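You operate a simulated robot arm through the tools that you are given. There is no shell and no other tool.

You are at the controls of a simulated robot arm. One attempt, no reset.

JOB
Rethread the snapped grey yarn through the white discs, with the speed knob at mid.
Fine: set the yarn clip in the blue cup by the cone to catch the end, then in the cup on the grey post; disc lever open for it and shut again; the table's other dials, levers and buttons end as they began. Where these are worked on the way, their far stop is far enough and under half their travel is too little: disc lever.

Only the result counts: the job must be done as asked and must still hold three seconds after the hand-in. Knocking over, shifting, dropping, spilling or breaking anything else fails it.

ROBOT AND FRAMES
A 7-joint arm with a two-finger parallel gripper, fixed in place. Base frame: the origin is at the foot of the arm, x ahead of it, y to its left, z up; the work surface is at about z = 760. Units: mm, degrees, N and s.
Its first joint turns from -149.0 to 149.0 degrees. Payload 3.5 kg.
The TCP is the grasp point between the finger pads, 23 mm short of the fingertips. In the tool frame z runs along the fingers and y along their closing line. The gripper opens to 94 mm. The fingers are 38 mm wide and 10 mm thick; the gripper's body (54 by 96 mm) begins 39 mm behind the TCP.
Orientation is that of the tool frame in the base frame, as a unit quaternion [w, x, y, z]. With the fingers straight down and closing along the base's y, the tool's x points along the base's -x, its y along +y and its z along -z.

CONTROLS
- The arm moves only by the tool jog_arm. Its argument "series" is a list of rows, each a list of 7 numbers: the turn, a rotation vector about the base's x, y, z in degrees, then the shift along the base's x, y, z in mm, then the finger opening in mm, from 0 to 94. In form: [[rx, ry, rz, dx, dy, dz, claw], ...]. A call has 1 to 20 rows; each row is the pose to reach, as a shift and turn from the pose commanded when the call began. A row lasts 0.2 s, in which the tool goes at most 50 mm and 8.6 degrees; a call with a longer step from one row to the next is refused whole, and so is a gripper value outside its range. Where a pose cannot be reached the arm comes as near as it can. A force on the tool above 40 N (or 10 N above the force at the start of the call, whichever is more), or a blocked arm, ends the call early, and 0.2 s more pass. The fingers move at their own pace (about 153 mm/s each) and stop on an object; they squeeze with about 28 N. The grip force told is the motor's: it shows also when the fingers shut on nothing. Time passes only in rows, and 0.2 s behind the last, so rows that repeat a pose let the fingers close. It gives the time, the measured TCP pose, the force on the tool (base axes), the opening and the grip force at its end, in the units of the frame above (readings bear some noise), with the torque about the TCP (base axes, N m) and any sound that the robot's microphone picked up.
- Cameras (640 x 400 px; columns grow to the right, rows downward): "scene" is fixed at [51.3, -500.6, 1621.5]; the picture's right is [0.85, -0.52, 0.00], its down [-0.23, -0.38, -0.90] and it looks along [0.47, 0.77, -0.44] (base axes); focal length 356 px, centre (320, 200). "wrist" rides on the gripper at [86, 16, -74] in the tool frame; the picture's right is [-0.18, 0.98, 0.00], its down [-0.58, -0.11, -0.81] and it looks along [-0.79, -0.15, 0.59] (tool axes); focal length 243 px, centre (320, 200). There is no depth. A picture from a camera that has moved, and an enlarged one, comes with that camera's place and axes in the base frame and with its lens.
- snapshot(camera): a new picture of that camera. It takes no simulated time.
- enlarge(camera, box): a new picture of the part [left, top, right, bottom] of that camera's present view, enlarged. It takes no simulated time.
- sign_off(): hands the job in; it is judged then, once.

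Places have to be worked out from the pictures, the camera data and where the tool is seen. Open the gripper and draw the arm clear of the work before you hand the job in, unless the task says otherwise.

The tools are called after "Request:" as name(argument=value, ...) on one line, values as JSON. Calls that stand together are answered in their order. jog_arm: Moves the arm, as the interface text tells. Its arguments: {"type":"object","properties":{"series":{"type":"array"}},"required":["series"]} The other tools are called the same way: snapshot (camera) takes a picture; enlarge (camera, box) takes an enlarged picture of a part of a camera's view; sign_off () hands the job in.

At the start:

```text
time_s: 0.0
position: [740.7, 810.1, 1173.6]
tool_rot: [0.0, -0.001, 1.0, 0.0]
contact_force: [0.8, -1.0, 0.3]
torque: [0.01, 0.01, -0.01]
gripper_width: 94.1
grasp_force: 0.2
```

scene: 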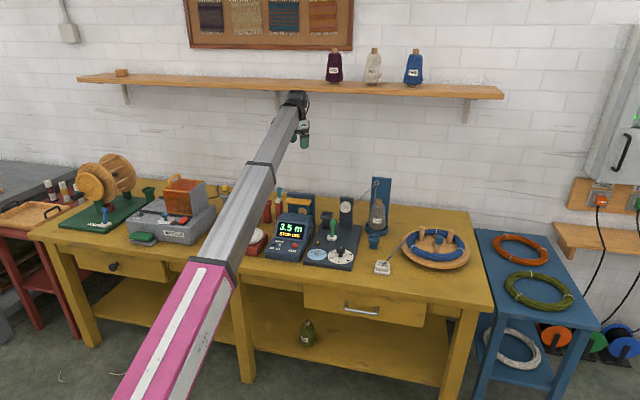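
wrist: 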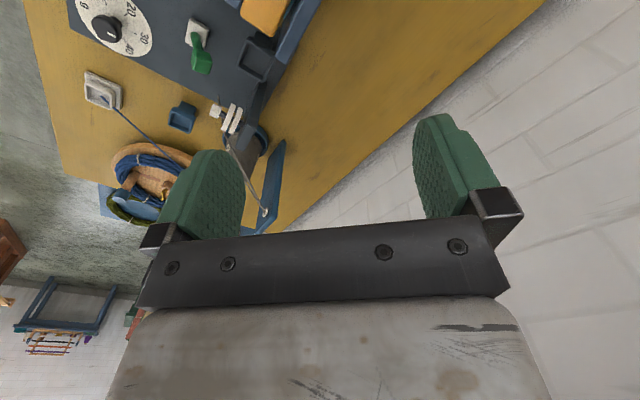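

I'll start by looking closely at the bench area around the cone, post and controls with enlarged pictures.

Request:
enlarge(camera="scene", box=[240, 170, 480, 320])

Request:
enlarge(camera="wrist", box=[60, 0, 320, 240])

Request:
enlarge(camera="scene", box=[340, 165, 420, 285])

Request:
enlarge(camera="scene", box=[255, 180, 370, 280])

```text
2.67 times, centred on (360, 245) of scene
camera zoom: at [51.3, -500.6, 1621.5], right [0.85, -0.52, 0.0], down [-0.23, -0.38, -0.9], along [0.47, 0.77, -0.44], focal length 949 px, centre (213, 80)
```

zoom: 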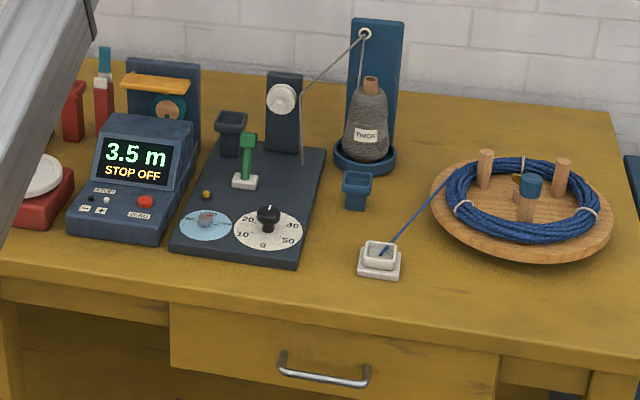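

```text
1.67 times, centred on (190, 120) of wrist
camera zoom: at [653.0, 825.9, 1248.4], right [0.18, 0.98, 0.0], down [0.58, -0.11, 0.81], along [0.79, -0.15, -0.59], focal length 404 px, centre (537, 333)
```

zoom: 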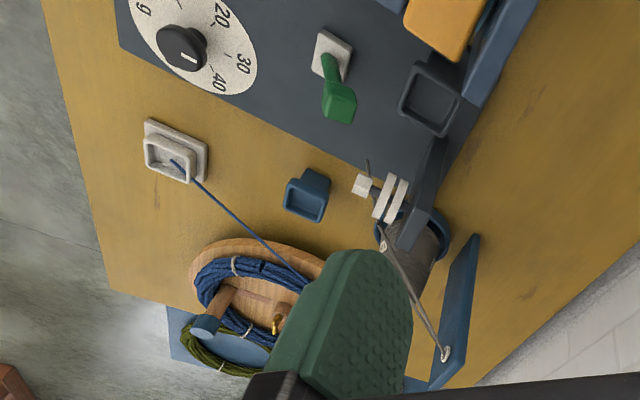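

```text
3.33 times, centred on (380, 225) of scene
camera zoom: at [51.3, -500.6, 1621.5], right [0.85, -0.52, 0.0], down [-0.23, -0.38, -0.9], along [0.47, 0.77, -0.44], focal length 1186 px, centre (120, 117)
```

zoom: 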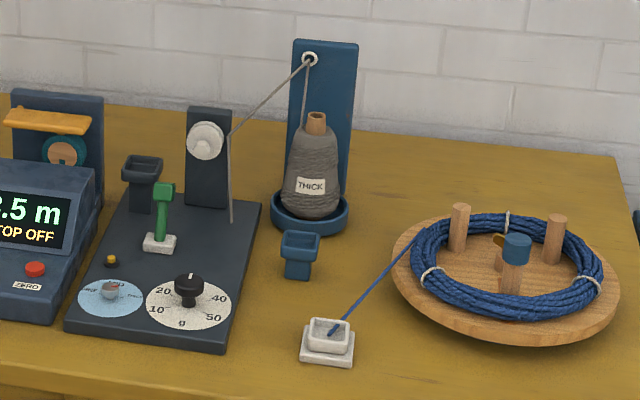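

```text
4.00 times, centred on (312, 230) of scene
camera zoom: at [51.3, -500.6, 1621.5], right [0.85, -0.52, 0.0], down [-0.23, -0.38, -0.9], along [0.47, 0.77, -0.44], focal length 1424 px, centre (350, 80)
```

zoom: 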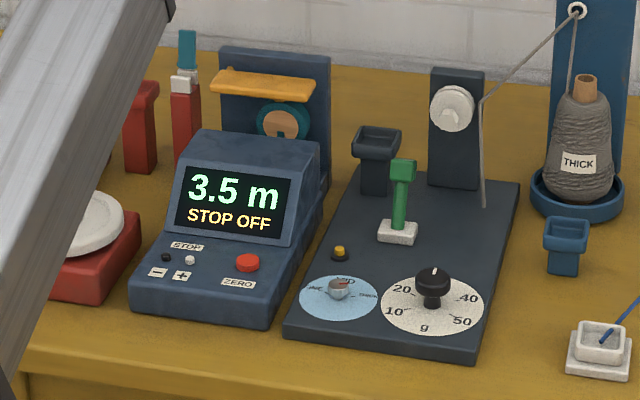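

Several devices need identification (yarn clip, speed knob, disc lever). I zoom further in on each part of the bench.

Request:
enlarge(camera="scene", box=[320, 225, 370, 275])

Request:
enlarge(camera="scene", box=[255, 180, 305, 230])

Request:
enlarge(camera="scene", box=[120, 170, 220, 250])

Request:
enlarge(camera="scene", box=[30, 140, 150, 240])

Request:
enlarge(camera="scene", box=[295, 240, 360, 275])

Request:
enlarge(camera="scene", box=[325, 185, 375, 245])

```text
8.00 times, centred on (345, 250) of scene
camera zoom: at [51.3, -500.6, 1621.5], right [0.85, -0.52, 0.0], down [-0.23, -0.38, -0.9], along [0.47, 0.77, -0.44], focal length 2847 px, centre (120, -200)
```

zoom: 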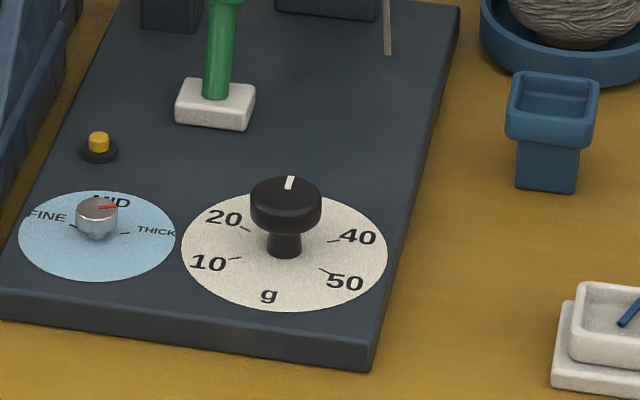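

```text
8.00 times, centred on (280, 205) of scene
camera zoom: at [51.3, -500.6, 1621.5], right [0.85, -0.52, 0.0], down [-0.23, -0.38, -0.9], along [0.47, 0.77, -0.44], focal length 2847 px, centre (640, 160)
```

zoom: 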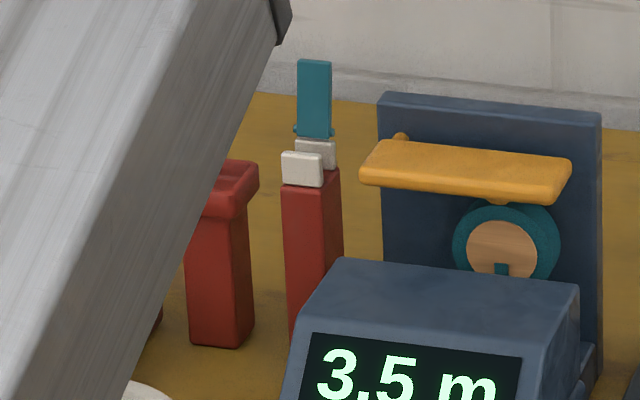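

```text
5.00 times, centred on (170, 210) of scene
camera zoom: at [51.3, -500.6, 1621.5], right [0.85, -0.52, 0.0], down [-0.23, -0.38, -0.9], along [0.47, 0.77, -0.44], focal length 1779 px, centre (1070, 150)
```

zoom: 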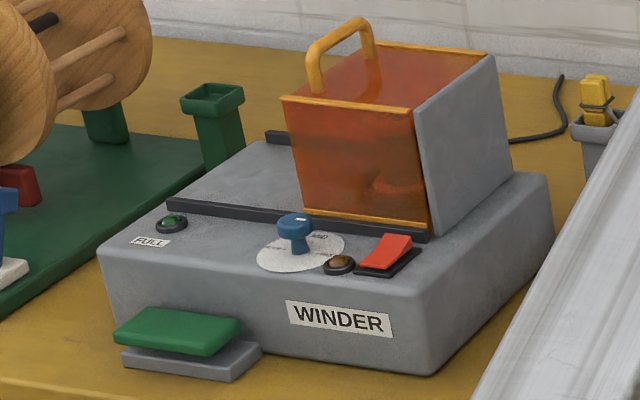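

```text
4.00 times, centred on (90, 190) of scene
camera zoom: at [51.3, -500.6, 1621.5], right [0.85, -0.52, 0.0], down [-0.23, -0.38, -0.9], along [0.47, 0.77, -0.44], focal length 1424 px, centre (1240, 240)
```

zoom: 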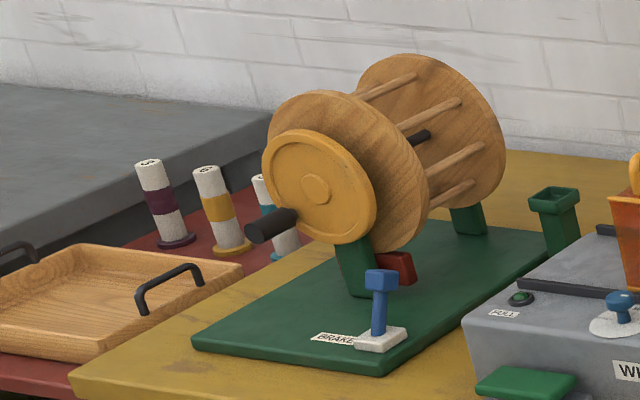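

```text
9.85 times, centred on (328, 258) of scene
camera zoom: at [51.3, -500.6, 1621.5], right [0.85, -0.52, 0.0], down [-0.23, -0.38, -0.9], along [0.47, 0.77, -0.44], focal length 3504 px, centre (246, -366)
```

zoom: 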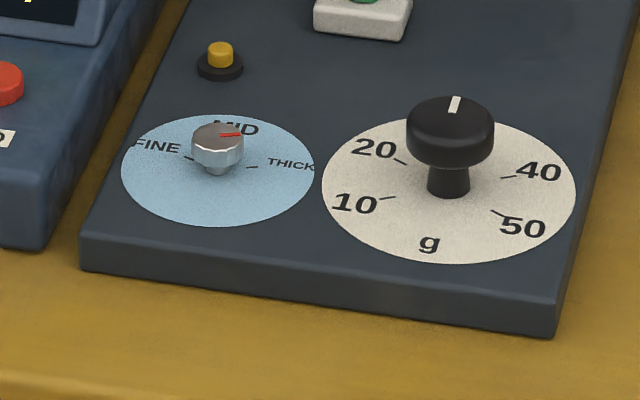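

```text
6.67 times, centred on (350, 215) of scene
camera zoom: at [51.3, -500.6, 1621.5], right [0.85, -0.52, 0.0], down [-0.23, -0.38, -0.9], along [0.47, 0.77, -0.44], focal length 2373 px, centre (120, 100)
```

zoom: 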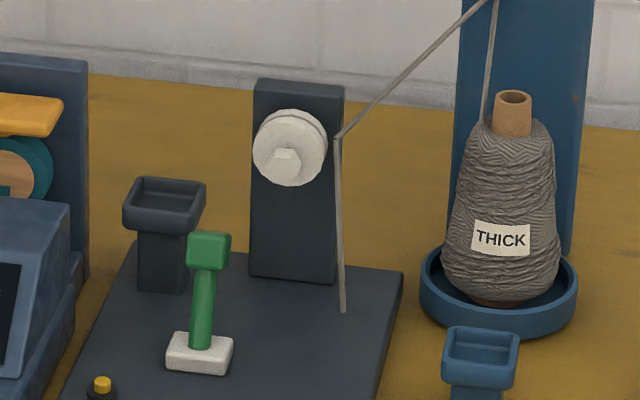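

The speed knob seems to be the blue one on the winder, and the clip candidates are the yellow piece behind the winder and the teal/white piece on the red post. I turn the tool 90° and pull back to get a wide wrist view of the bench from the front.

Request:
jog_arm(series=[[0, 0, 8.2, -20, -18, 0, 94], [0, 0, 16.4, -40, -36, 0, 94], [0, 0, 24.6, -60, -54, 0, 94], [0, 0, 32.8, -80, -72, 0, 94], [0, 0, 41, -100, -90, 0, 94], [0, 0, 49.2, -120, -108, 0, 94], [0, 0, 57.4, -140, -126, 0, 94], [0, 0, 65.6, -160, -144, 0, 94], [0, 0, 73.8, -180, -162, 0, 94], [0, 0, 82, -200, -180, 0, 94], [0, 0, 90, -220, -200, 0, 94]])

```text
time_s: 1.0
position: [665.5, 743.8, 1173.4]
tool_rot: [0.0, -0.26, 0.966, 0.003]
contact_force: [-10.0, 16.8, -4.9]
torque: [-1.37, -1.36, -1.93]
gripper_width: 94.1
grasp_force: 0.0
stopped in row 5: the force on the tool passed its limit at 96 N (the readings are from after the stop); the commanded pose is now the measured one
```

The call stopped with a contact force I didn't expect at this height. I look at both cameras to see what was touched.

Request:
snapshot(camera="scene")

Request:
snapshot(camera="wrist")

```text
taken
```

scene: 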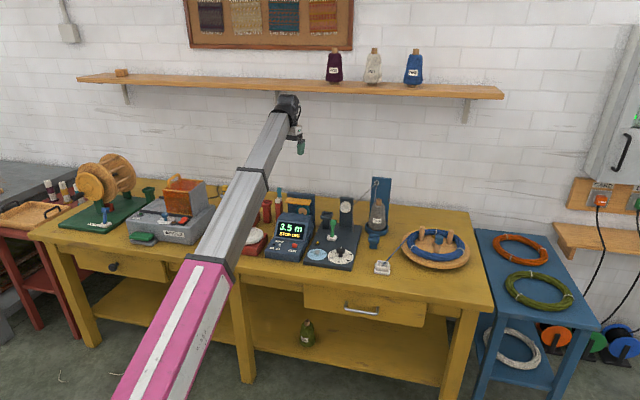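

```text
taken
camera wrist: at [580.5, 713.7, 1248.1], right [-0.33, 0.94, 0.0], down [0.56, 0.19, 0.81], along [0.76, 0.27, -0.59], focal length 243 px, centre (320, 200)
```

wrist: 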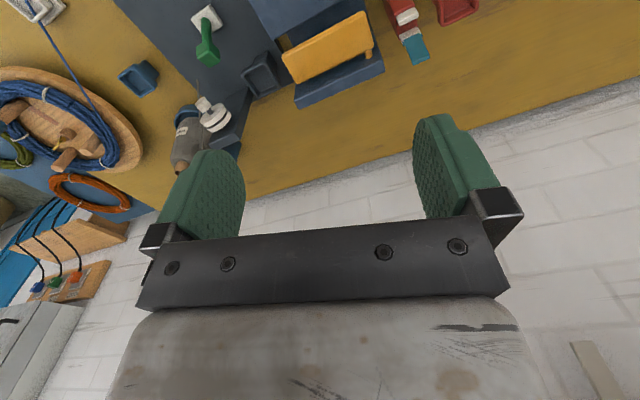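

Nothing is near the hand, so this was probably dynamic effect near the stretched-out arm posture. I hold still for a few rows to see if the force decays, then move slower.

Request:
jog_arm(series=[[0, 0, 0, 0, 0, 0, 94], [0, 0, 0, 0, 0, 0, 94], [0, 0, 0, 0, 0, 0, 94]])

```text
time_s: 1.8
position: [665.5, 742.8, 1174.6]
tool_rot: [0.001, -0.26, 0.966, 0.002]
contact_force: [-16.4, 23.7, -12.0]
torque: [-1.69, -2.7, -2.88]
gripper_width: 93.9
grasp_force: 0.0
```

The force persists, so something is truly pressing; most likely the hand/camera touches the arm's own forearm, since the wrist is folded sharply at this height. I turn back and come down/in to open the wrist angle.

Request:
jog_arm(series=[[0, 0, -5, 5, 5, 0, 94], [0, 0, -10, 10, 10, 0, 94], [0, 0, -15, 10, 10, -5, 94], [0, 0, -20, 10, 10, -10, 94], [0, 0, -20, 10, 10, -10, 94]])

```text
time_s: 3.0
position: [674.9, 753.3, 1164.5]
tool_rot: [0.0, -0.089, 0.996, 0.002]
contact_force: [-0.3, -0.5, 0.3]
torque: [-0.01, 0.01, 0.0]
gripper_width: 93.8
grasp_force: 0.1
```

Force is gone, confirming self-contact. I now pull the hand in and lower with the present orientation before turning it.

Request:
jog_arm(series=[[0, 0, 0, -10, -18, -6, 94], [0, 0, 0, -25, -43, -15, 94], [0, 0, 0, -40, -68, -24, 94], [0, 0, 0, -55, -93, -32, 94], [0, 0, 0, -70, -118, -40, 94], [0, 0, 0, -85, -143, -48, 94], [0, 0, 0, -97, -167, -56, 94], [0, 0, 0, -105, -187, -64, 94], [0, 0, 0, -105, -187, -64, 94]])

Request:
snapshot(camera="scene")

Request:
snapshot(camera="wrist")

```text
time_s: 5.0
position: [569.4, 566.7, 1098.8]
tool_rot: [0.001, -0.09, 0.996, 0.002]
contact_force: [0.6, 0.3, 1.1]
torque: [-0.02, 0.01, 0.0]
gripper_width: 93.9
grasp_force: 0.0
```

```text
taken
```

scene: 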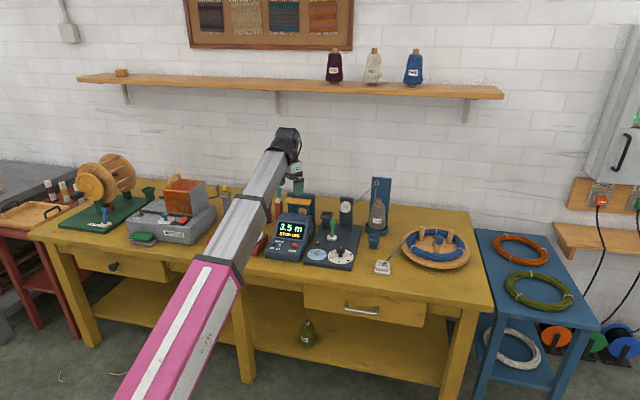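

```text
taken
camera wrist: at [481.1, 567.1, 1172.8], right [0.01, 1.0, 0.0], down [0.59, -0.01, 0.81], along [0.81, 0.0, -0.59], focal length 243 px, centre (320, 200)
```

wrist: 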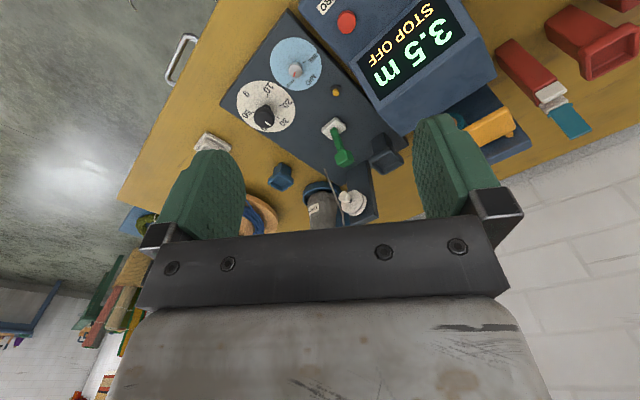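

Good view now. I turn the tool about z in small steps toward heading ~45° so the camera looks squarely at the bench.

Request:
jog_arm(series=[[0, 0, 5, 0, 0, 0, 94], [0, 0, 12, 0, 0, 0, 94], [0, 0, 19, 0, 0, 0, 94], [0, 0, 26, 0, 0, 0, 94], [0, 0, 33, 0, 0, 0, 94], [0, 0, 39, 0, 0, 0, 94], [0, 0, 44, 0, 0, 0, 94], [0, 0, 44, 0, 0, 0, 94]])

Request:
snapshot(camera="wrist")

```text
time_s: 5.8
position: [569.1, 567.3, 1100.8]
tool_rot: [0.001, -0.229, 0.973, 0.004]
contact_force: [-7.2, 14.9, -3.2]
torque: [-1.27, -1.09, -1.72]
gripper_width: 94.0
grasp_force: 0.2
stopped in row 4: the force on the tool passed its limit at 89 N (the readings are from after the stop); the commanded pose is now the measured one
```

```text
taken
camera wrist: at [483.0, 542.9, 1173.9], right [-0.27, 0.96, 0.01], down [0.57, 0.15, 0.81], along [0.78, 0.23, -0.59], focal length 243 px, centre (320, 200)
```

wrist: 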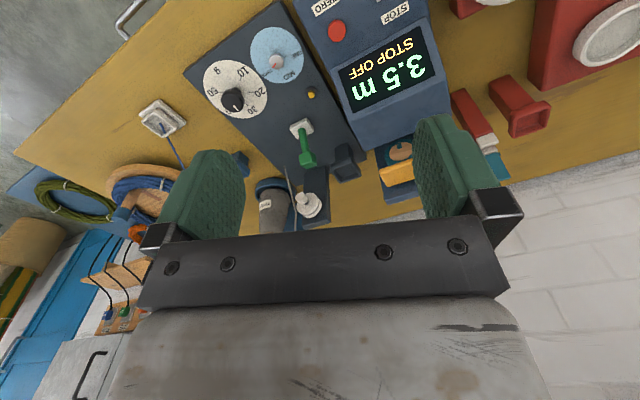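

The same yaw angle hits again, with the hand near the forearm direction, so I back off and tilt the fingers outward first, which opens the wrist angle, before turning about the tool axis.

Request:
jog_arm(series=[[0, 0, -5, 0, 0, 0, 94], [0, 0, -10, 0, 0, 0, 94], [0, 0, -14, 0, 0, 0, 94], [0, 0, -14, 0, 0, 0, 94]])

Request:
jog_arm(series=[[4, -4, 0, 0, 0, 0, 94], [8, -8, 0, 0, 0, 0, 94], [12, -12, 0, 0, 0, 0, 94], [16, -16, 0, 0, 0, 0, 94], [20, -20, 0, 0, 0, 0, 94], [24, -24, 0, 0, 0, 0, 94], [24, -24, 0, 0, 0, 0, 94]])

Request:
snapshot(camera="scene")

Request:
snapshot(camera="wrist")

```text
time_s: 6.8
position: [570.2, 566.8, 1098.5]
tool_rot: [0.001, -0.109, 0.994, 0.005]
contact_force: [-1.0, 0.2, 0.7]
torque: [-0.01, -0.05, 0.03]
gripper_width: 93.8
grasp_force: 0.1
```

```text
time_s: 8.4
position: [569.5, 567.7, 1098.2]
tool_rot: [0.229, -0.105, 0.949, 0.187]
contact_force: [-0.5, -0.1, -0.1]
torque: [0.01, 0.02, -0.04]
gripper_width: 94.0
grasp_force: 0.1
```

```text
taken
```

scene: 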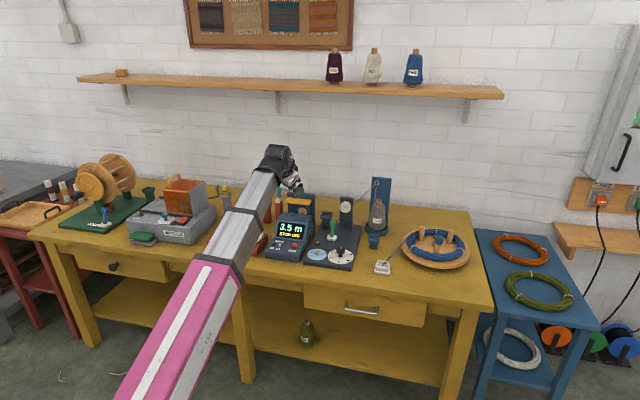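

```text
taken
camera wrist: at [458.3, 541.9, 1123.8], right [-0.12, 0.91, 0.39], down [0.22, -0.36, 0.91], along [0.97, 0.2, -0.16], focal length 243 px, centre (320, 200)
```

wrist: 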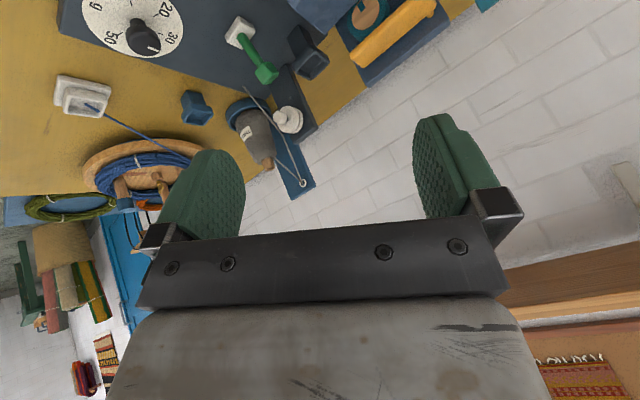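

Tilted freely. Now I turn about the tilted tool axis by ~+32° so the camera faces the bench squarely (image upright around the arm heading).

Request:
jog_arm(series=[[-2, -2, 4.1, 0, 0, 0, 94], [-4, -4, 8.3, 0, 0, 0, 94], [-6, -6, 12.4, 0, 0, 0, 94], [-8, -8, 16.6, 0, 0, 0, 94], [-10, -10, 20.7, 0, 0, 0, 94], [-12, -12, 24.9, 0, 0, 0, 94], [-12.6, -12.6, 26.5, 0, 0, 0, 94], [-12.6, -12.6, 26.5, 0, 0, 0, 94]])

Request:
snapshot(camera="wrist")

```text
time_s: 10.2
position: [568.0, 567.7, 1100.3]
tool_rot: [0.269, -0.364, 0.884, 0.118]
contact_force: [-0.5, -0.5, 0.4]
torque: [0.03, -0.02, 0.01]
gripper_width: 93.8
grasp_force: 0.0
```

```text
taken
camera wrist: at [475.7, 498.4, 1113.3], right [-0.59, 0.8, 0.11], down [0.11, -0.06, 0.99], along [0.8, 0.59, -0.05], focal length 243 px, centre (320, 200)
```

wrist: 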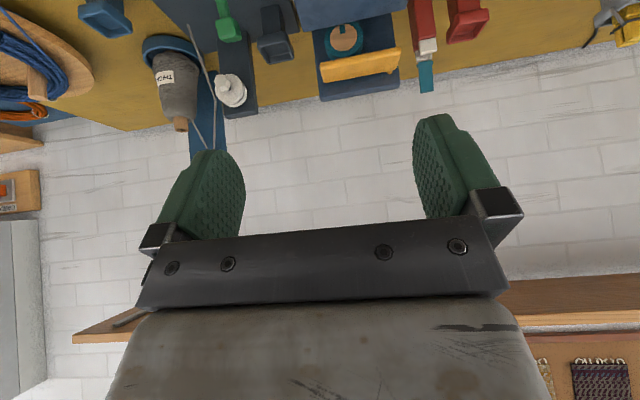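

The camera now clears the forearm. I turn another ~35° toward the left part of the bench to see the winder and the yellow piece.

Request:
jog_arm(series=[[-2, -2, 4.1, 0, 0, 0, 94], [-4, -4, 8.3, 0, 0, 0, 94], [-6, -6, 12.4, 0, 0, 0, 94], [-8, -8, 16.6, 0, 0, 0, 94], [-10, -10, 20.7, 0, 0, 0, 94], [-12, -12, 24.9, 0, 0, 0, 94], [-14, -14, 29, 0, 0, 0, 94], [-16, -16, 33, 0, 0, 0, 94], [-16, -16, 33, 0, 0, 0, 94]])

Request:
snapshot(camera="wrist")

```text
time_s: 12.2
position: [568.9, 568.5, 1099.4]
tool_rot: [0.291, -0.644, 0.708, 0.015]
contact_force: [0.1, 0.2, 0.3]
torque: [0.01, 0.01, -0.03]
gripper_width: 93.9
grasp_force: 0.0
```

```text
taken
camera wrist: at [523.4, 462.5, 1118.0], right [-0.9, 0.33, -0.27], down [-0.22, 0.19, 0.96], along [0.37, 0.92, -0.1], focal length 243 px, centre (320, 200)
```

wrist: 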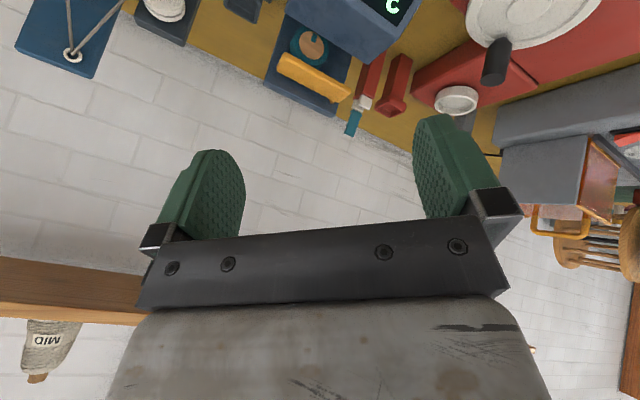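

Turning works this way. I bring the fingers most of the way back to vertical so the camera looks down more on the bench.

Request:
jog_arm(series=[[-4, 4, 0, 0, 0, 0, 94], [-8, 8, 0, 0, 0, 0, 94], [-12, 12, 0, 0, 0, 0, 94], [-16, 16, 0, 0, 0, 0, 94], [-18, 18, 0, 0, 0, 0, 94], [-18, 18, 0, 0, 0, 0, 94]])

Request:
snapshot(camera="wrist")

Request:
snapshot(camera="scene")

```text
time_s: 13.6
position: [568.6, 566.7, 1099.7]
tool_rot: [0.072, -0.671, 0.738, 0.004]
contact_force: [-0.2, 0.0, 0.6]
torque: [-0.01, -0.01, 0.04]
gripper_width: 93.9
grasp_force: 0.1
```

```text
taken
camera wrist: at [536.2, 475.6, 1161.9], right [-0.96, 0.28, -0.07], down [0.08, 0.48, 0.87], along [0.28, 0.83, -0.48], focal length 243 px, centre (320, 200)
```

wrist: 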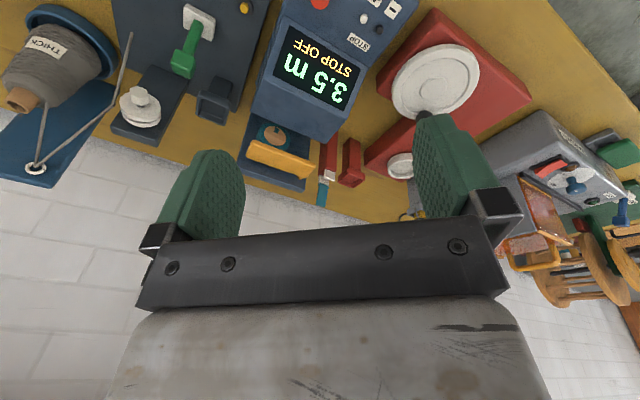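

```text
taken
```

scene: 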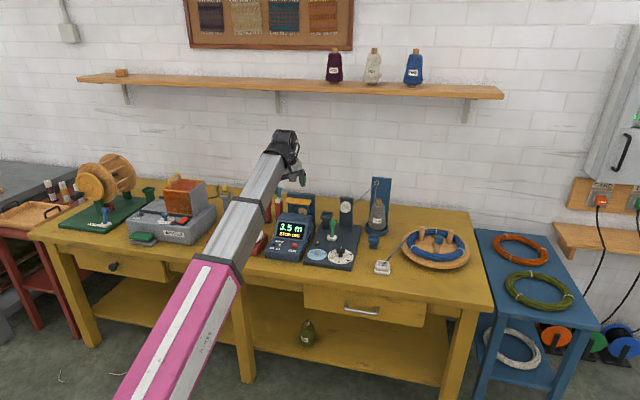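

The yellow piece is hidden behind the finger now. I swing left to view the winder, its speed dial and the yellow piece in its grey cup.

Request:
jog_arm(series=[[0, 0, 2, -20, 12, 4, 94], [0, 0, 4, -45, 28, 8, 94], [0, 0, 6, -75, 47, 12, 94], [0, 0, 9, -105, 66, 16, 94], [0, 0, 12, -135, 85, 20, 94], [0, 0, 15, -165, 104, 25, 94], [0, 0, 18, -195, 123, 30, 94], [0, 0, 21, -225, 142, 35, 94], [0, 0, 23, -255, 160, 40, 94], [0, 0, 25, -280, 175, 40, 94], [0, 0, 25, -280, 175, 40, 94]])

Request:
snapshot(camera="wrist")

Request:
snapshot(camera="scene")

```text
time_s: 16.0
position: [288.7, 740.1, 1140.8]
tool_rot: [-0.069, 0.815, -0.575, -0.02]
contact_force: [0.1, 0.1, 0.3]
torque: [0.01, 0.01, 0.03]
gripper_width: 93.8
grasp_force: 0.0
```

```text
taken
camera wrist: at [297.3, 643.9, 1202.9], right [-0.99, -0.15, -0.07], down [-0.13, 0.47, 0.87], along [-0.1, 0.87, -0.48], focal length 243 px, centre (320, 200)
```

wrist: 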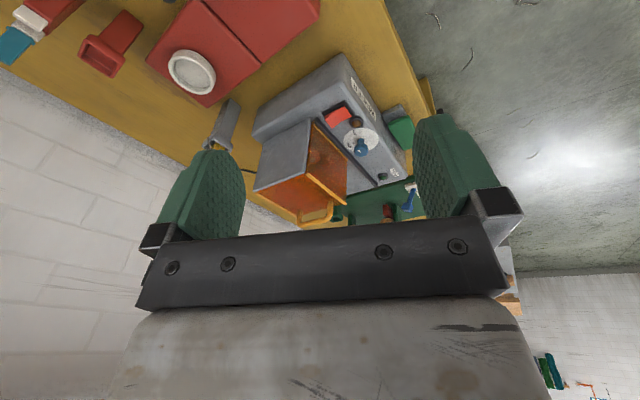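

```text
taken
```

scene: 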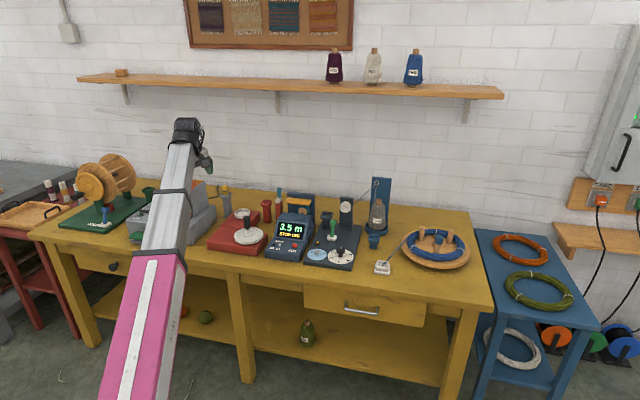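

Now the scene camera sees the middle of the bench unobstructed. I enlarge that area and the winder dial in the wrist view.

Request:
enlarge(camera="scene", box=[200, 175, 290, 260])

Request:
enlarge(camera="scene", box=[205, 175, 245, 225])

Request:
enlarge(camera="wrist", box=[300, 80, 430, 200])

Request:
enlarge(camera="wrist", box=[0, 0, 260, 170])

```text
4.71 times, centred on (245, 218) of scene
camera zoom: at [51.3, -500.6, 1621.5], right [0.85, -0.52, 0.0], down [-0.23, -0.38, -0.9], along [0.47, 0.77, -0.44], focal length 1675 px, centre (673, 118)
```

zoom: 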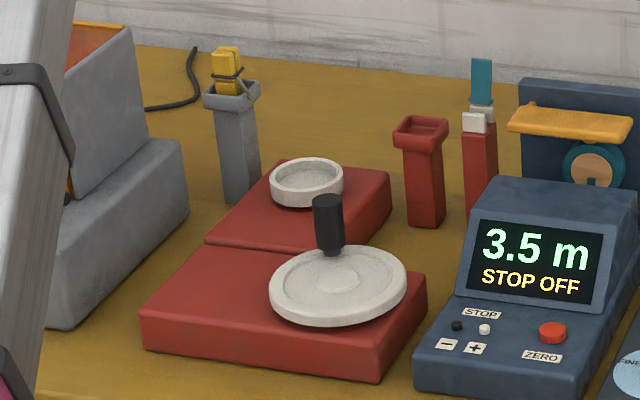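

```text
8.00 times, centred on (225, 200) of scene
camera zoom: at [51.3, -500.6, 1621.5], right [0.85, -0.52, 0.0], down [-0.23, -0.38, -0.9], along [0.47, 0.77, -0.44], focal length 2847 px, centre (1080, 200)
```

zoom: 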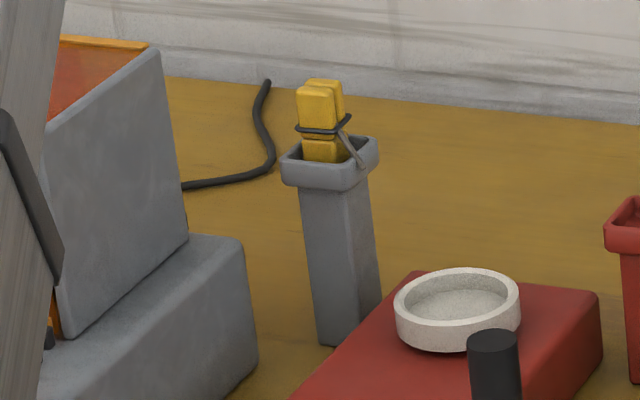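

```text
3.33 times, centred on (365, 140) of wrist
camera zoom: at [297.3, 643.9, 1202.9], right [-0.99, -0.15, -0.07], down [-0.13, 0.47, 0.87], along [-0.1, 0.87, -0.48], focal length 809 px, centre (170, 400)
```

zoom: 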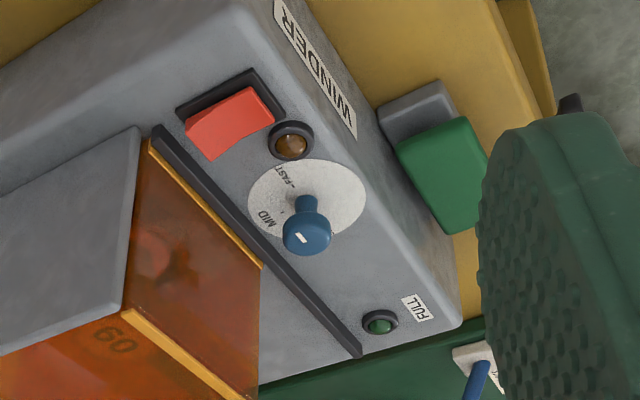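

```text
2.35 times, centred on (130, 85) of wrist
camera zoom: at [297.3, 643.9, 1202.9], right [-0.99, -0.15, -0.07], down [-0.13, 0.47, 0.87], along [-0.1, 0.87, -0.48], focal length 571 px, centre (767, 471)
```

zoom: 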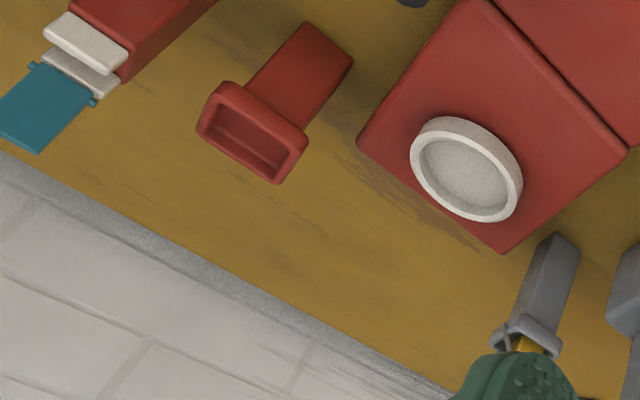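

The yellow clip sits in the cup of the tall light-grey post by the winder, and the speed knob is the blue one on the winder (SLOW/MID/FAST dial). I move closer to the winder to read the knob's pointer.

Request:
jog_arm(series=[[0, 0, 1, -7, 20, -10, 94], [0, 0, 2, -15, 40, -20, 94], [0, 0, 4, -22, 60, -30, 94], [0, 0, 5, -30, 80, -40, 94], [0, 0, 6, -37, 100, -50, 94], [0, 0, 7, -45, 120, -60, 94], [0, 0, 8, -52, 140, -70, 94], [0, 0, 9, -60, 160, -80, 94], [0, 0, 10, -67, 180, -90, 94], [0, 0, 10, -74, 200, -100, 94], [0, 0, 10, -74, 200, -100, 94]])

Request:
snapshot(camera="wrist")

Request:
snapshot(camera="scene")

```text
time_s: 18.4
position: [216.6, 941.4, 1041.7]
tool_rot: [-0.07, 0.862, -0.502, -0.027]
contact_force: [0.0, 0.3, -0.2]
torque: [0.01, -0.02, -0.03]
gripper_width: 94.3
grasp_force: 0.1
```

```text
taken
camera wrist: at [242.6, 849.0, 1103.2], right [-0.94, -0.32, -0.07], down [-0.21, 0.44, 0.87], along [-0.25, 0.84, -0.48], focal length 243 px, centre (320, 200)
```

wrist: 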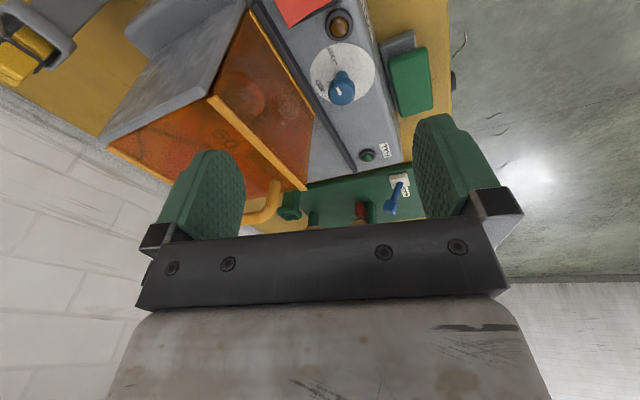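

```text
taken
```

scene: 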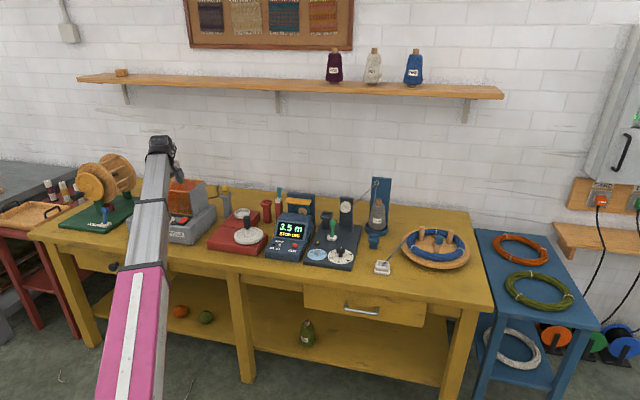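

Request:
enlarge(camera="wrist", box=[290, 40, 400, 140])

Request:
enlarge(camera="wrist", box=[0, 0, 110, 100])

```text
4.00 times, centred on (345, 90) of wrist
camera zoom: at [242.6, 849.0, 1103.2], right [-0.94, -0.32, -0.07], down [-0.21, 0.44, 0.87], along [-0.25, 0.84, -0.48], focal length 970 px, centre (220, 640)
```

zoom: 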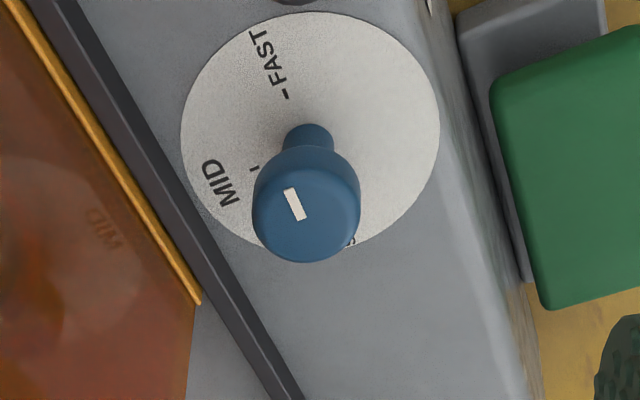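

```text
4.00 times, centred on (55, 50) of wrist
camera zoom: at [242.6, 849.0, 1103.2], right [-0.94, -0.32, -0.07], down [-0.21, 0.44, 0.87], along [-0.25, 0.84, -0.48], focal length 970 px, centre (1380, 800)
```

zoom: 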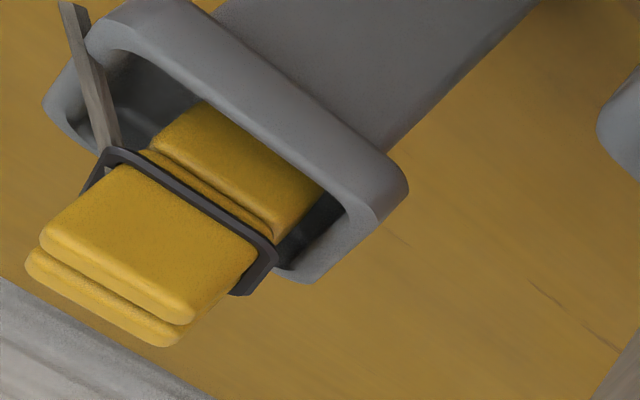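

I can read it well: the knob (cap centre ≈ (185.5, 995), top z ≈ 897) points at FAST; MID is ~90° counter-clockwise. To twist it without hitting the lid behind it, I want the camera side facing the robot, so I tilt out first and then turn about the tool axis.

Request:
jog_arm(series=[[5, -1.1, 0, 0, 0, 5, 94], [10, -2.3, 0, 0, 0, 10, 94], [15, -3.4, 0, 0, 0, 15, 94], [20, -4.6, 0, 0, 0, 20, 94], [26, -6, 0, 0, 0, 20, 94], [26, -6, 0, 0, 0, 20, 94]])

```text
time_s: 19.8
position: [214.2, 942.6, 1061.1]
tool_rot: [-0.287, 0.824, -0.479, -0.094]
contact_force: [-0.2, 0.0, -0.8]
torque: [-0.04, 0.0, -0.01]
gripper_width: 94.0
grasp_force: 0.1
```

Tilt is 35° outward. Now I turn 76° clockwise about the tool axis.

Request:
jog_arm(series=[[0.96, 4.5, -6.54, 0, 0, 0, 94], [1.92, 9, -13.1, 0, 0, 0, 94], [2.88, 13.5, -19.6, 0, 0, 0, 94], [3.84, 18, -26.2, 0, 0, 0, 94], [4.8, 22.5, -32.7, 0, 0, 0, 94], [5.76, 27, -39.2, 0, 0, 0, 94], [6.72, 31.5, -45.8, 0, 0, 0, 94], [7.68, 36, -52.3, 0, 0, 0, 94], [8.64, 40.5, -58.9, 0, 0, 0, 94], [9.12, 42.8, -62.1, 0, 0, 0, 94], [9.12, 42.8, -62.1, 0, 0, 0, 94]])

Request:
snapshot(camera="wrist")

```text
time_s: 22.2
position: [216.0, 942.4, 1059.4]
tool_rot: [0.167, -0.355, 0.885, 0.252]
contact_force: [-0.1, 0.6, -0.1]
torque: [0.0, 0.01, -0.02]
gripper_width: 94.0
grasp_force: 0.1
```

```text
taken
camera wrist: at [133.5, 863.7, 1084.3], right [-0.57, 0.71, 0.41], down [0.39, -0.21, 0.9], along [0.72, 0.67, -0.16], focal length 243 px, centre (320, 200)
```

wrist: 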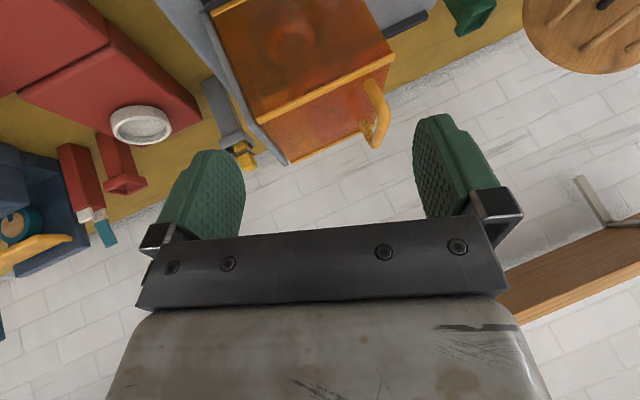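

The turn went through freely. Next I rotate to the working attitude (camera towards the robot, 12° outward tilt) in front of and above the knob.

Request:
jog_arm(series=[[-5.2, -0.3, -0.4, -15, 2, -10, 94], [-10.4, -0.6, -0.7, -30, 4, -20, 94], [-15.5, -0.8, -1.1, -45, 6, -30, 94], [-20.7, -1.1, -1.4, -60, 8, -45, 94], [-25.9, -1.4, -1.8, -74, 11, -60, 94], [-25.9, -1.4, -1.8, -74, 11, -60, 94]])

Request:
snapshot(camera="wrist")

Request:
snapshot(camera="scene")

```text
time_s: 23.6
position: [139.6, 951.5, 1001.1]
tool_rot: [0.099, -0.372, 0.922, 0.039]
contact_force: [-0.2, 0.0, -0.5]
torque: [-0.04, 0.0, 0.01]
gripper_width: 94.1
grasp_force: 0.1
```

```text
taken
camera wrist: at [54.6, 893.6, 1053.9], right [-0.55, 0.83, 0.04], down [0.36, 0.2, 0.91], along [0.75, 0.52, -0.41], focal length 243 px, centre (320, 200)
```

wrist: 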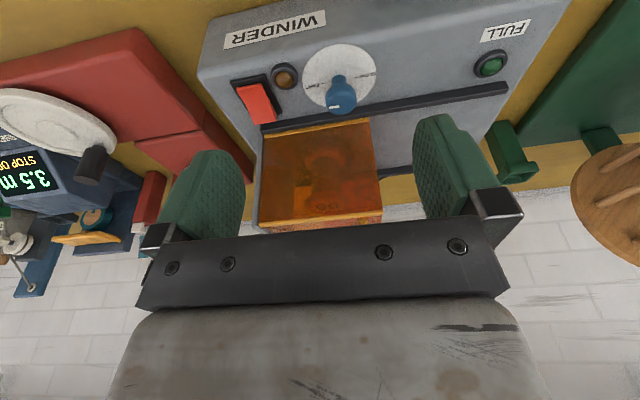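

```text
taken
```

scene: 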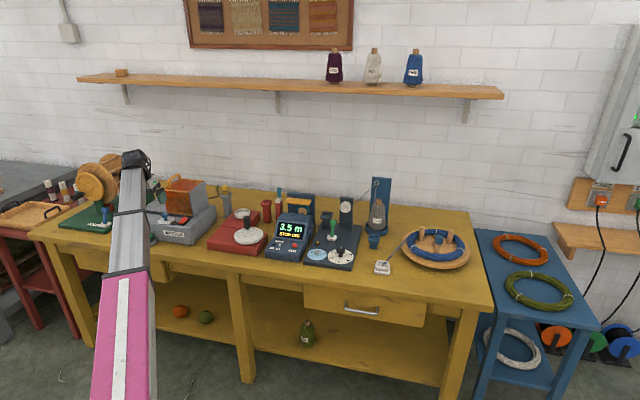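

Request:
enlarge(camera="wrist", box=[280, 30, 400, 130])

Request:
enlarge(camera="wrist", box=[190, 0, 430, 240])

```text
4.00 times, centred on (340, 80) of wrist
camera zoom: at [54.6, 893.6, 1053.9], right [-0.55, 0.83, 0.04], down [0.36, 0.2, 0.91], along [0.75, 0.52, -0.41], focal length 970 px, centre (240, 680)
```

zoom: 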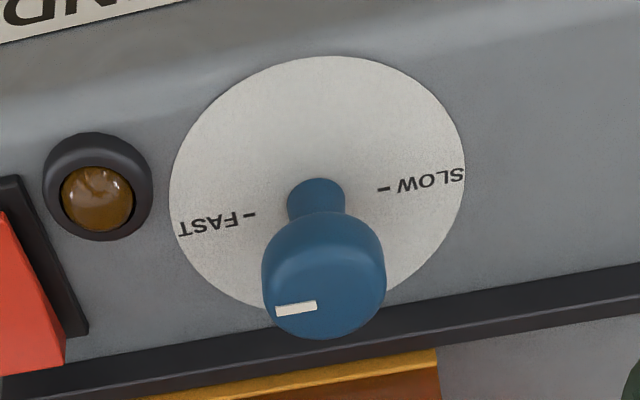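

```text
1.67 times, centred on (310, 120) of wrist
camera zoom: at [54.6, 893.6, 1053.9], right [-0.55, 0.83, 0.04], down [0.36, 0.2, 0.91], along [0.75, 0.52, -0.41], focal length 404 px, centre (337, 333)
```

zoom: 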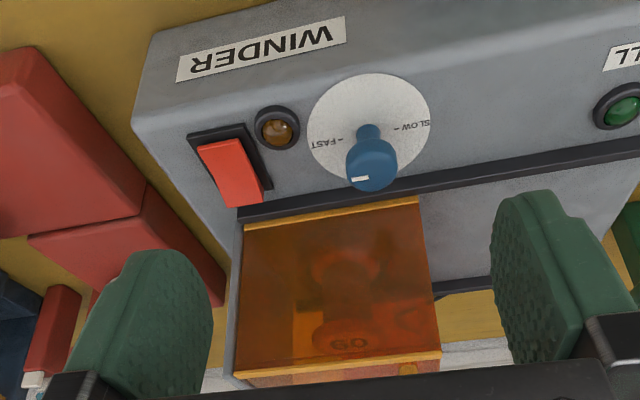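

Triangulating the two wrist views puts the dial at ≈ (180.6, 1009.3, 850) and the cap top at z ≈ 881, Ø ≈ 29 mm; it points at FAST (−45°), MID is at +44°. I go above the knob, yawed −38° for the first twisting stroke.

Request:
jog_arm(series=[[0, 0, -7.6, 8, 11, 0, 80], [0, 0, -15.2, 16, 23, -10, 70], [0, 0, -22.8, 24, 34, -25, 60], [0, 0, -30.4, 33, 46, -45, 60], [0, 0, -38, 41, 57.8, -66, 60], [0, 0, -38, 41, 57.8, -66, 60]])

Request:
snapshot(camera="wrist")

Request:
snapshot(camera="scene")

```text
time_s: 25.0
position: [181.7, 1010.4, 934.9]
tool_rot: [0.107, -0.052, 0.993, 0.006]
contact_force: [-0.1, 0.1, 0.3]
torque: [-0.03, 0.02, 0.01]
gripper_width: 60.1
grasp_force: 0.0
```

```text
taken
camera wrist: at [79.5, 1016.2, 988.7], right [0.08, 1.0, 0.04], down [0.41, -0.07, 0.91], along [0.91, -0.05, -0.41], focal length 243 px, centre (320, 200)
```

wrist: 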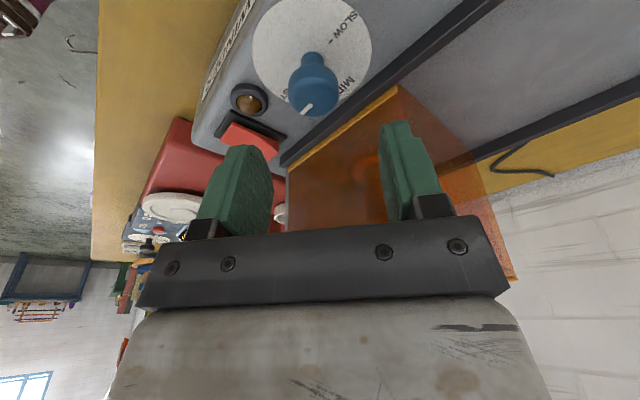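

```text
taken
```

scene: 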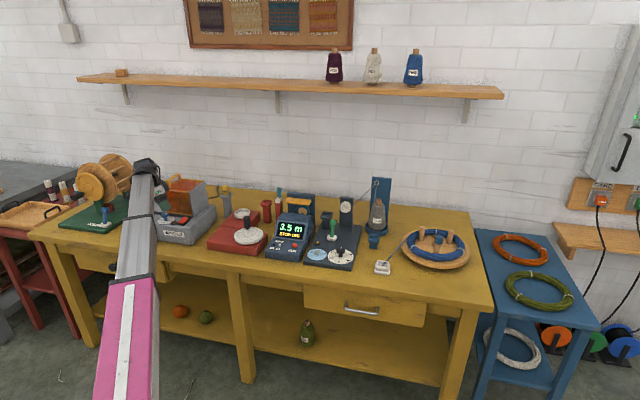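

Knob is right below the fingers. I check its exact position relative to the fingers and the black track before descending.

Request:
enlarge(camera="wrist", box=[220, 0, 440, 200])

```text
2.00 times, centred on (330, 100) of wrist
camera zoom: at [79.5, 1016.2, 988.7], right [0.08, 1.0, 0.04], down [0.41, -0.07, 0.91], along [0.91, -0.05, -0.41], focal length 485 px, centre (300, 400)
```

zoom: 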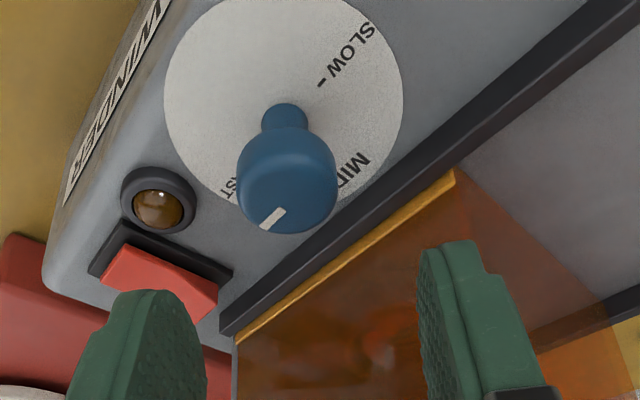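

The knob axis checks out at ≈ (180, 1009.5). I descend with the TCP 7 mm short of the axis (keeping the finger edge clear of the black track), fingers at 46 mm, to z ≈ 880.

Request:
jog_arm(series=[[0, 0, 0, -4, -1, -5, 46], [0, 0, 0, -8.7, -1.6, -15, 46], [0, 0, 0, -8.7, -1.6, -27, 46], [0, 0, 0, -8.7, -1.6, -38, 46], [0, 0, 0, -8.7, -1.6, -47, 46], [0, 0, 0, -8.7, -1.6, -54.5, 46], [0, 0, 0, -8.7, -1.6, -54.5, 46]])

Request:
snapshot(camera="wrist")

```text
time_s: 26.6
position: [174.0, 1010.5, 879.5]
tool_rot: [0.107, -0.052, 0.993, 0.005]
contact_force: [0.9, 0.5, -0.1]
torque: [-0.01, 0.01, 0.02]
gripper_width: 46.1
grasp_force: 0.0
```

```text
taken
camera wrist: at [71.1, 1016.3, 934.1], right [0.08, 1.0, 0.04], down [0.41, -0.07, 0.91], along [0.91, -0.05, -0.41], focal length 243 px, centre (320, 200)
```

wrist: 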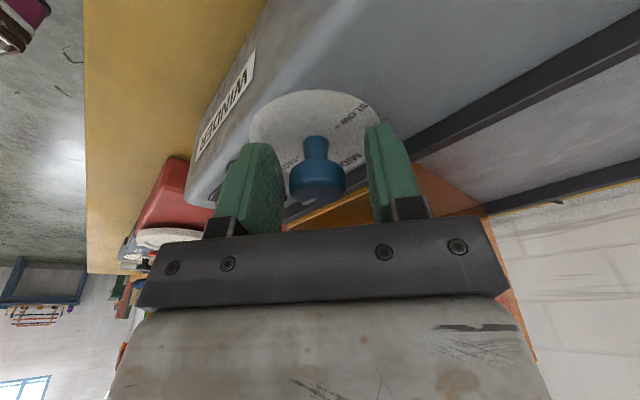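

The cap sits between the fingers with no contact. I close on it and check the grip.

Request:
jog_arm(series=[[0, 0, 0, 0, 0, 0, 36], [0, 0, 0, 0, 0, 0, 26], [0, 0, 0, 0, 0, 0, 20], [0, 0, 0, 0, 0, 0, 20]])

```text
time_s: 27.6
position: [174.1, 1008.3, 880.8]
tool_rot: [0.106, -0.052, 0.993, 0.004]
contact_force: [2.1, -26.9, -6.6]
torque: [-0.08, -0.2, -0.19]
gripper_width: 28.4
grasp_force: 44.7
```

Gripped at 28.4 mm but with a side force in −y, so the knob is a few mm to −y. I relieve that first.

Request:
jog_arm(series=[[0, 0, 0, 0, -1, 0, 20], [0, 0, 0, 0, -2, 0, 20], [0, 0, 0, 0, -2, 0, 20]])

```text
time_s: 28.4
position: [174.3, 1007.6, 881.1]
tool_rot: [0.106, -0.053, 0.993, 0.006]
contact_force: [6.1, -16.2, -3.0]
torque: [-0.46, 0.32, -0.14]
gripper_width: 28.3
grasp_force: 45.0
```

Request:
jog_arm(series=[[0, 0, 0, 0, -1.5, 0, 20], [0, 0, 0, -0.5, -2.5, 0, 20], [0, 0, 0, -0.5, -2.5, 0, 20]])

```text
time_s: 29.2
position: [173.7, 1007.5, 880.5]
tool_rot: [0.107, -0.053, 0.993, 0.008]
contact_force: [15.3, 16.5, 5.0]
torque: [0.19, 0.77, 0.13]
gripper_width: 28.3
grasp_force: 45.2
```

Nearly centred now. I begin the twist (+24° first) around the knob axis, with a small correction.

Request:
jog_arm(series=[[0, 0, 0, 0.8, 1.2, 0, 20], [0, 0, 4, 0.9, 0.75, 0, 20], [0, 0, 8, 1.0, 0.25, 0, 20], [0, 0, 12, 1.1, -0.2, 0, 20], [0, 0, 16, 1.3, -0.7, 0, 20], [0, 0, 20, 1.5, -1.1, 0, 20], [0, 0, 24, 1.7, -1.6, 0, 20], [0, 0, 24, 1.7, -1.6, 0, 20]])

Request:
snapshot(camera="wrist")

```text
time_s: 31.0
position: [174.6, 1004.9, 878.6]
tool_rot: [0.103, -0.258, 0.96, 0.029]
contact_force: [8.0, 27.0, 4.4]
torque: [0.17, 0.06, 0.13]
gripper_width: 28.7
grasp_force: 44.7
```

```text
taken
camera wrist: at [78.4, 968.2, 933.9], right [-0.34, 0.94, 0.04], down [0.4, 0.1, 0.91], along [0.85, 0.32, -0.41], focal length 243 px, centre (320, 200)
```

wrist: 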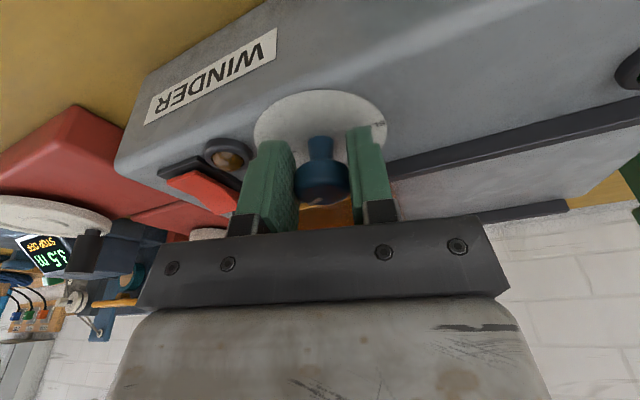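

The knob is turning with the fingers. I continue another 20° with a +y correction to lower the side force.

Request:
jog_arm(series=[[0, 0, 0, 0.4, 1.8, 0, 20], [0, 0, 4, 0.7, 1.4, 0, 20], [0, 0, 8, 1.0, 1.1, 0, 20], [0, 0, 12, 1.3, 0.7, 0, 20], [0, 0, 16, 1.6, 0.3, 0, 20], [0, 0, 20, 2.0, 0, 0, 20], [0, 0, 20, 2.0, 0, 0, 20]])

Request:
snapshot(camera="wrist")

```text
time_s: 32.6
position: [175.5, 1003.0, 880.2]
tool_rot: [0.096, -0.421, 0.901, 0.045]
contact_force: [11.7, -4.0, 19.9]
torque: [0.4, -0.5, -0.06]
gripper_width: 28.2
grasp_force: 45.0
```

```text
taken
camera wrist: at [98.2, 936.0, 934.0], right [-0.64, 0.77, 0.04], down [0.34, 0.24, 0.91], along [0.69, 0.59, -0.41], focal length 243 px, centre (320, 200)
```

wrist: 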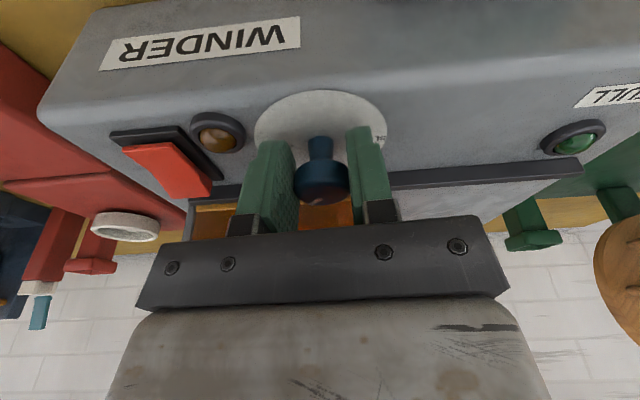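

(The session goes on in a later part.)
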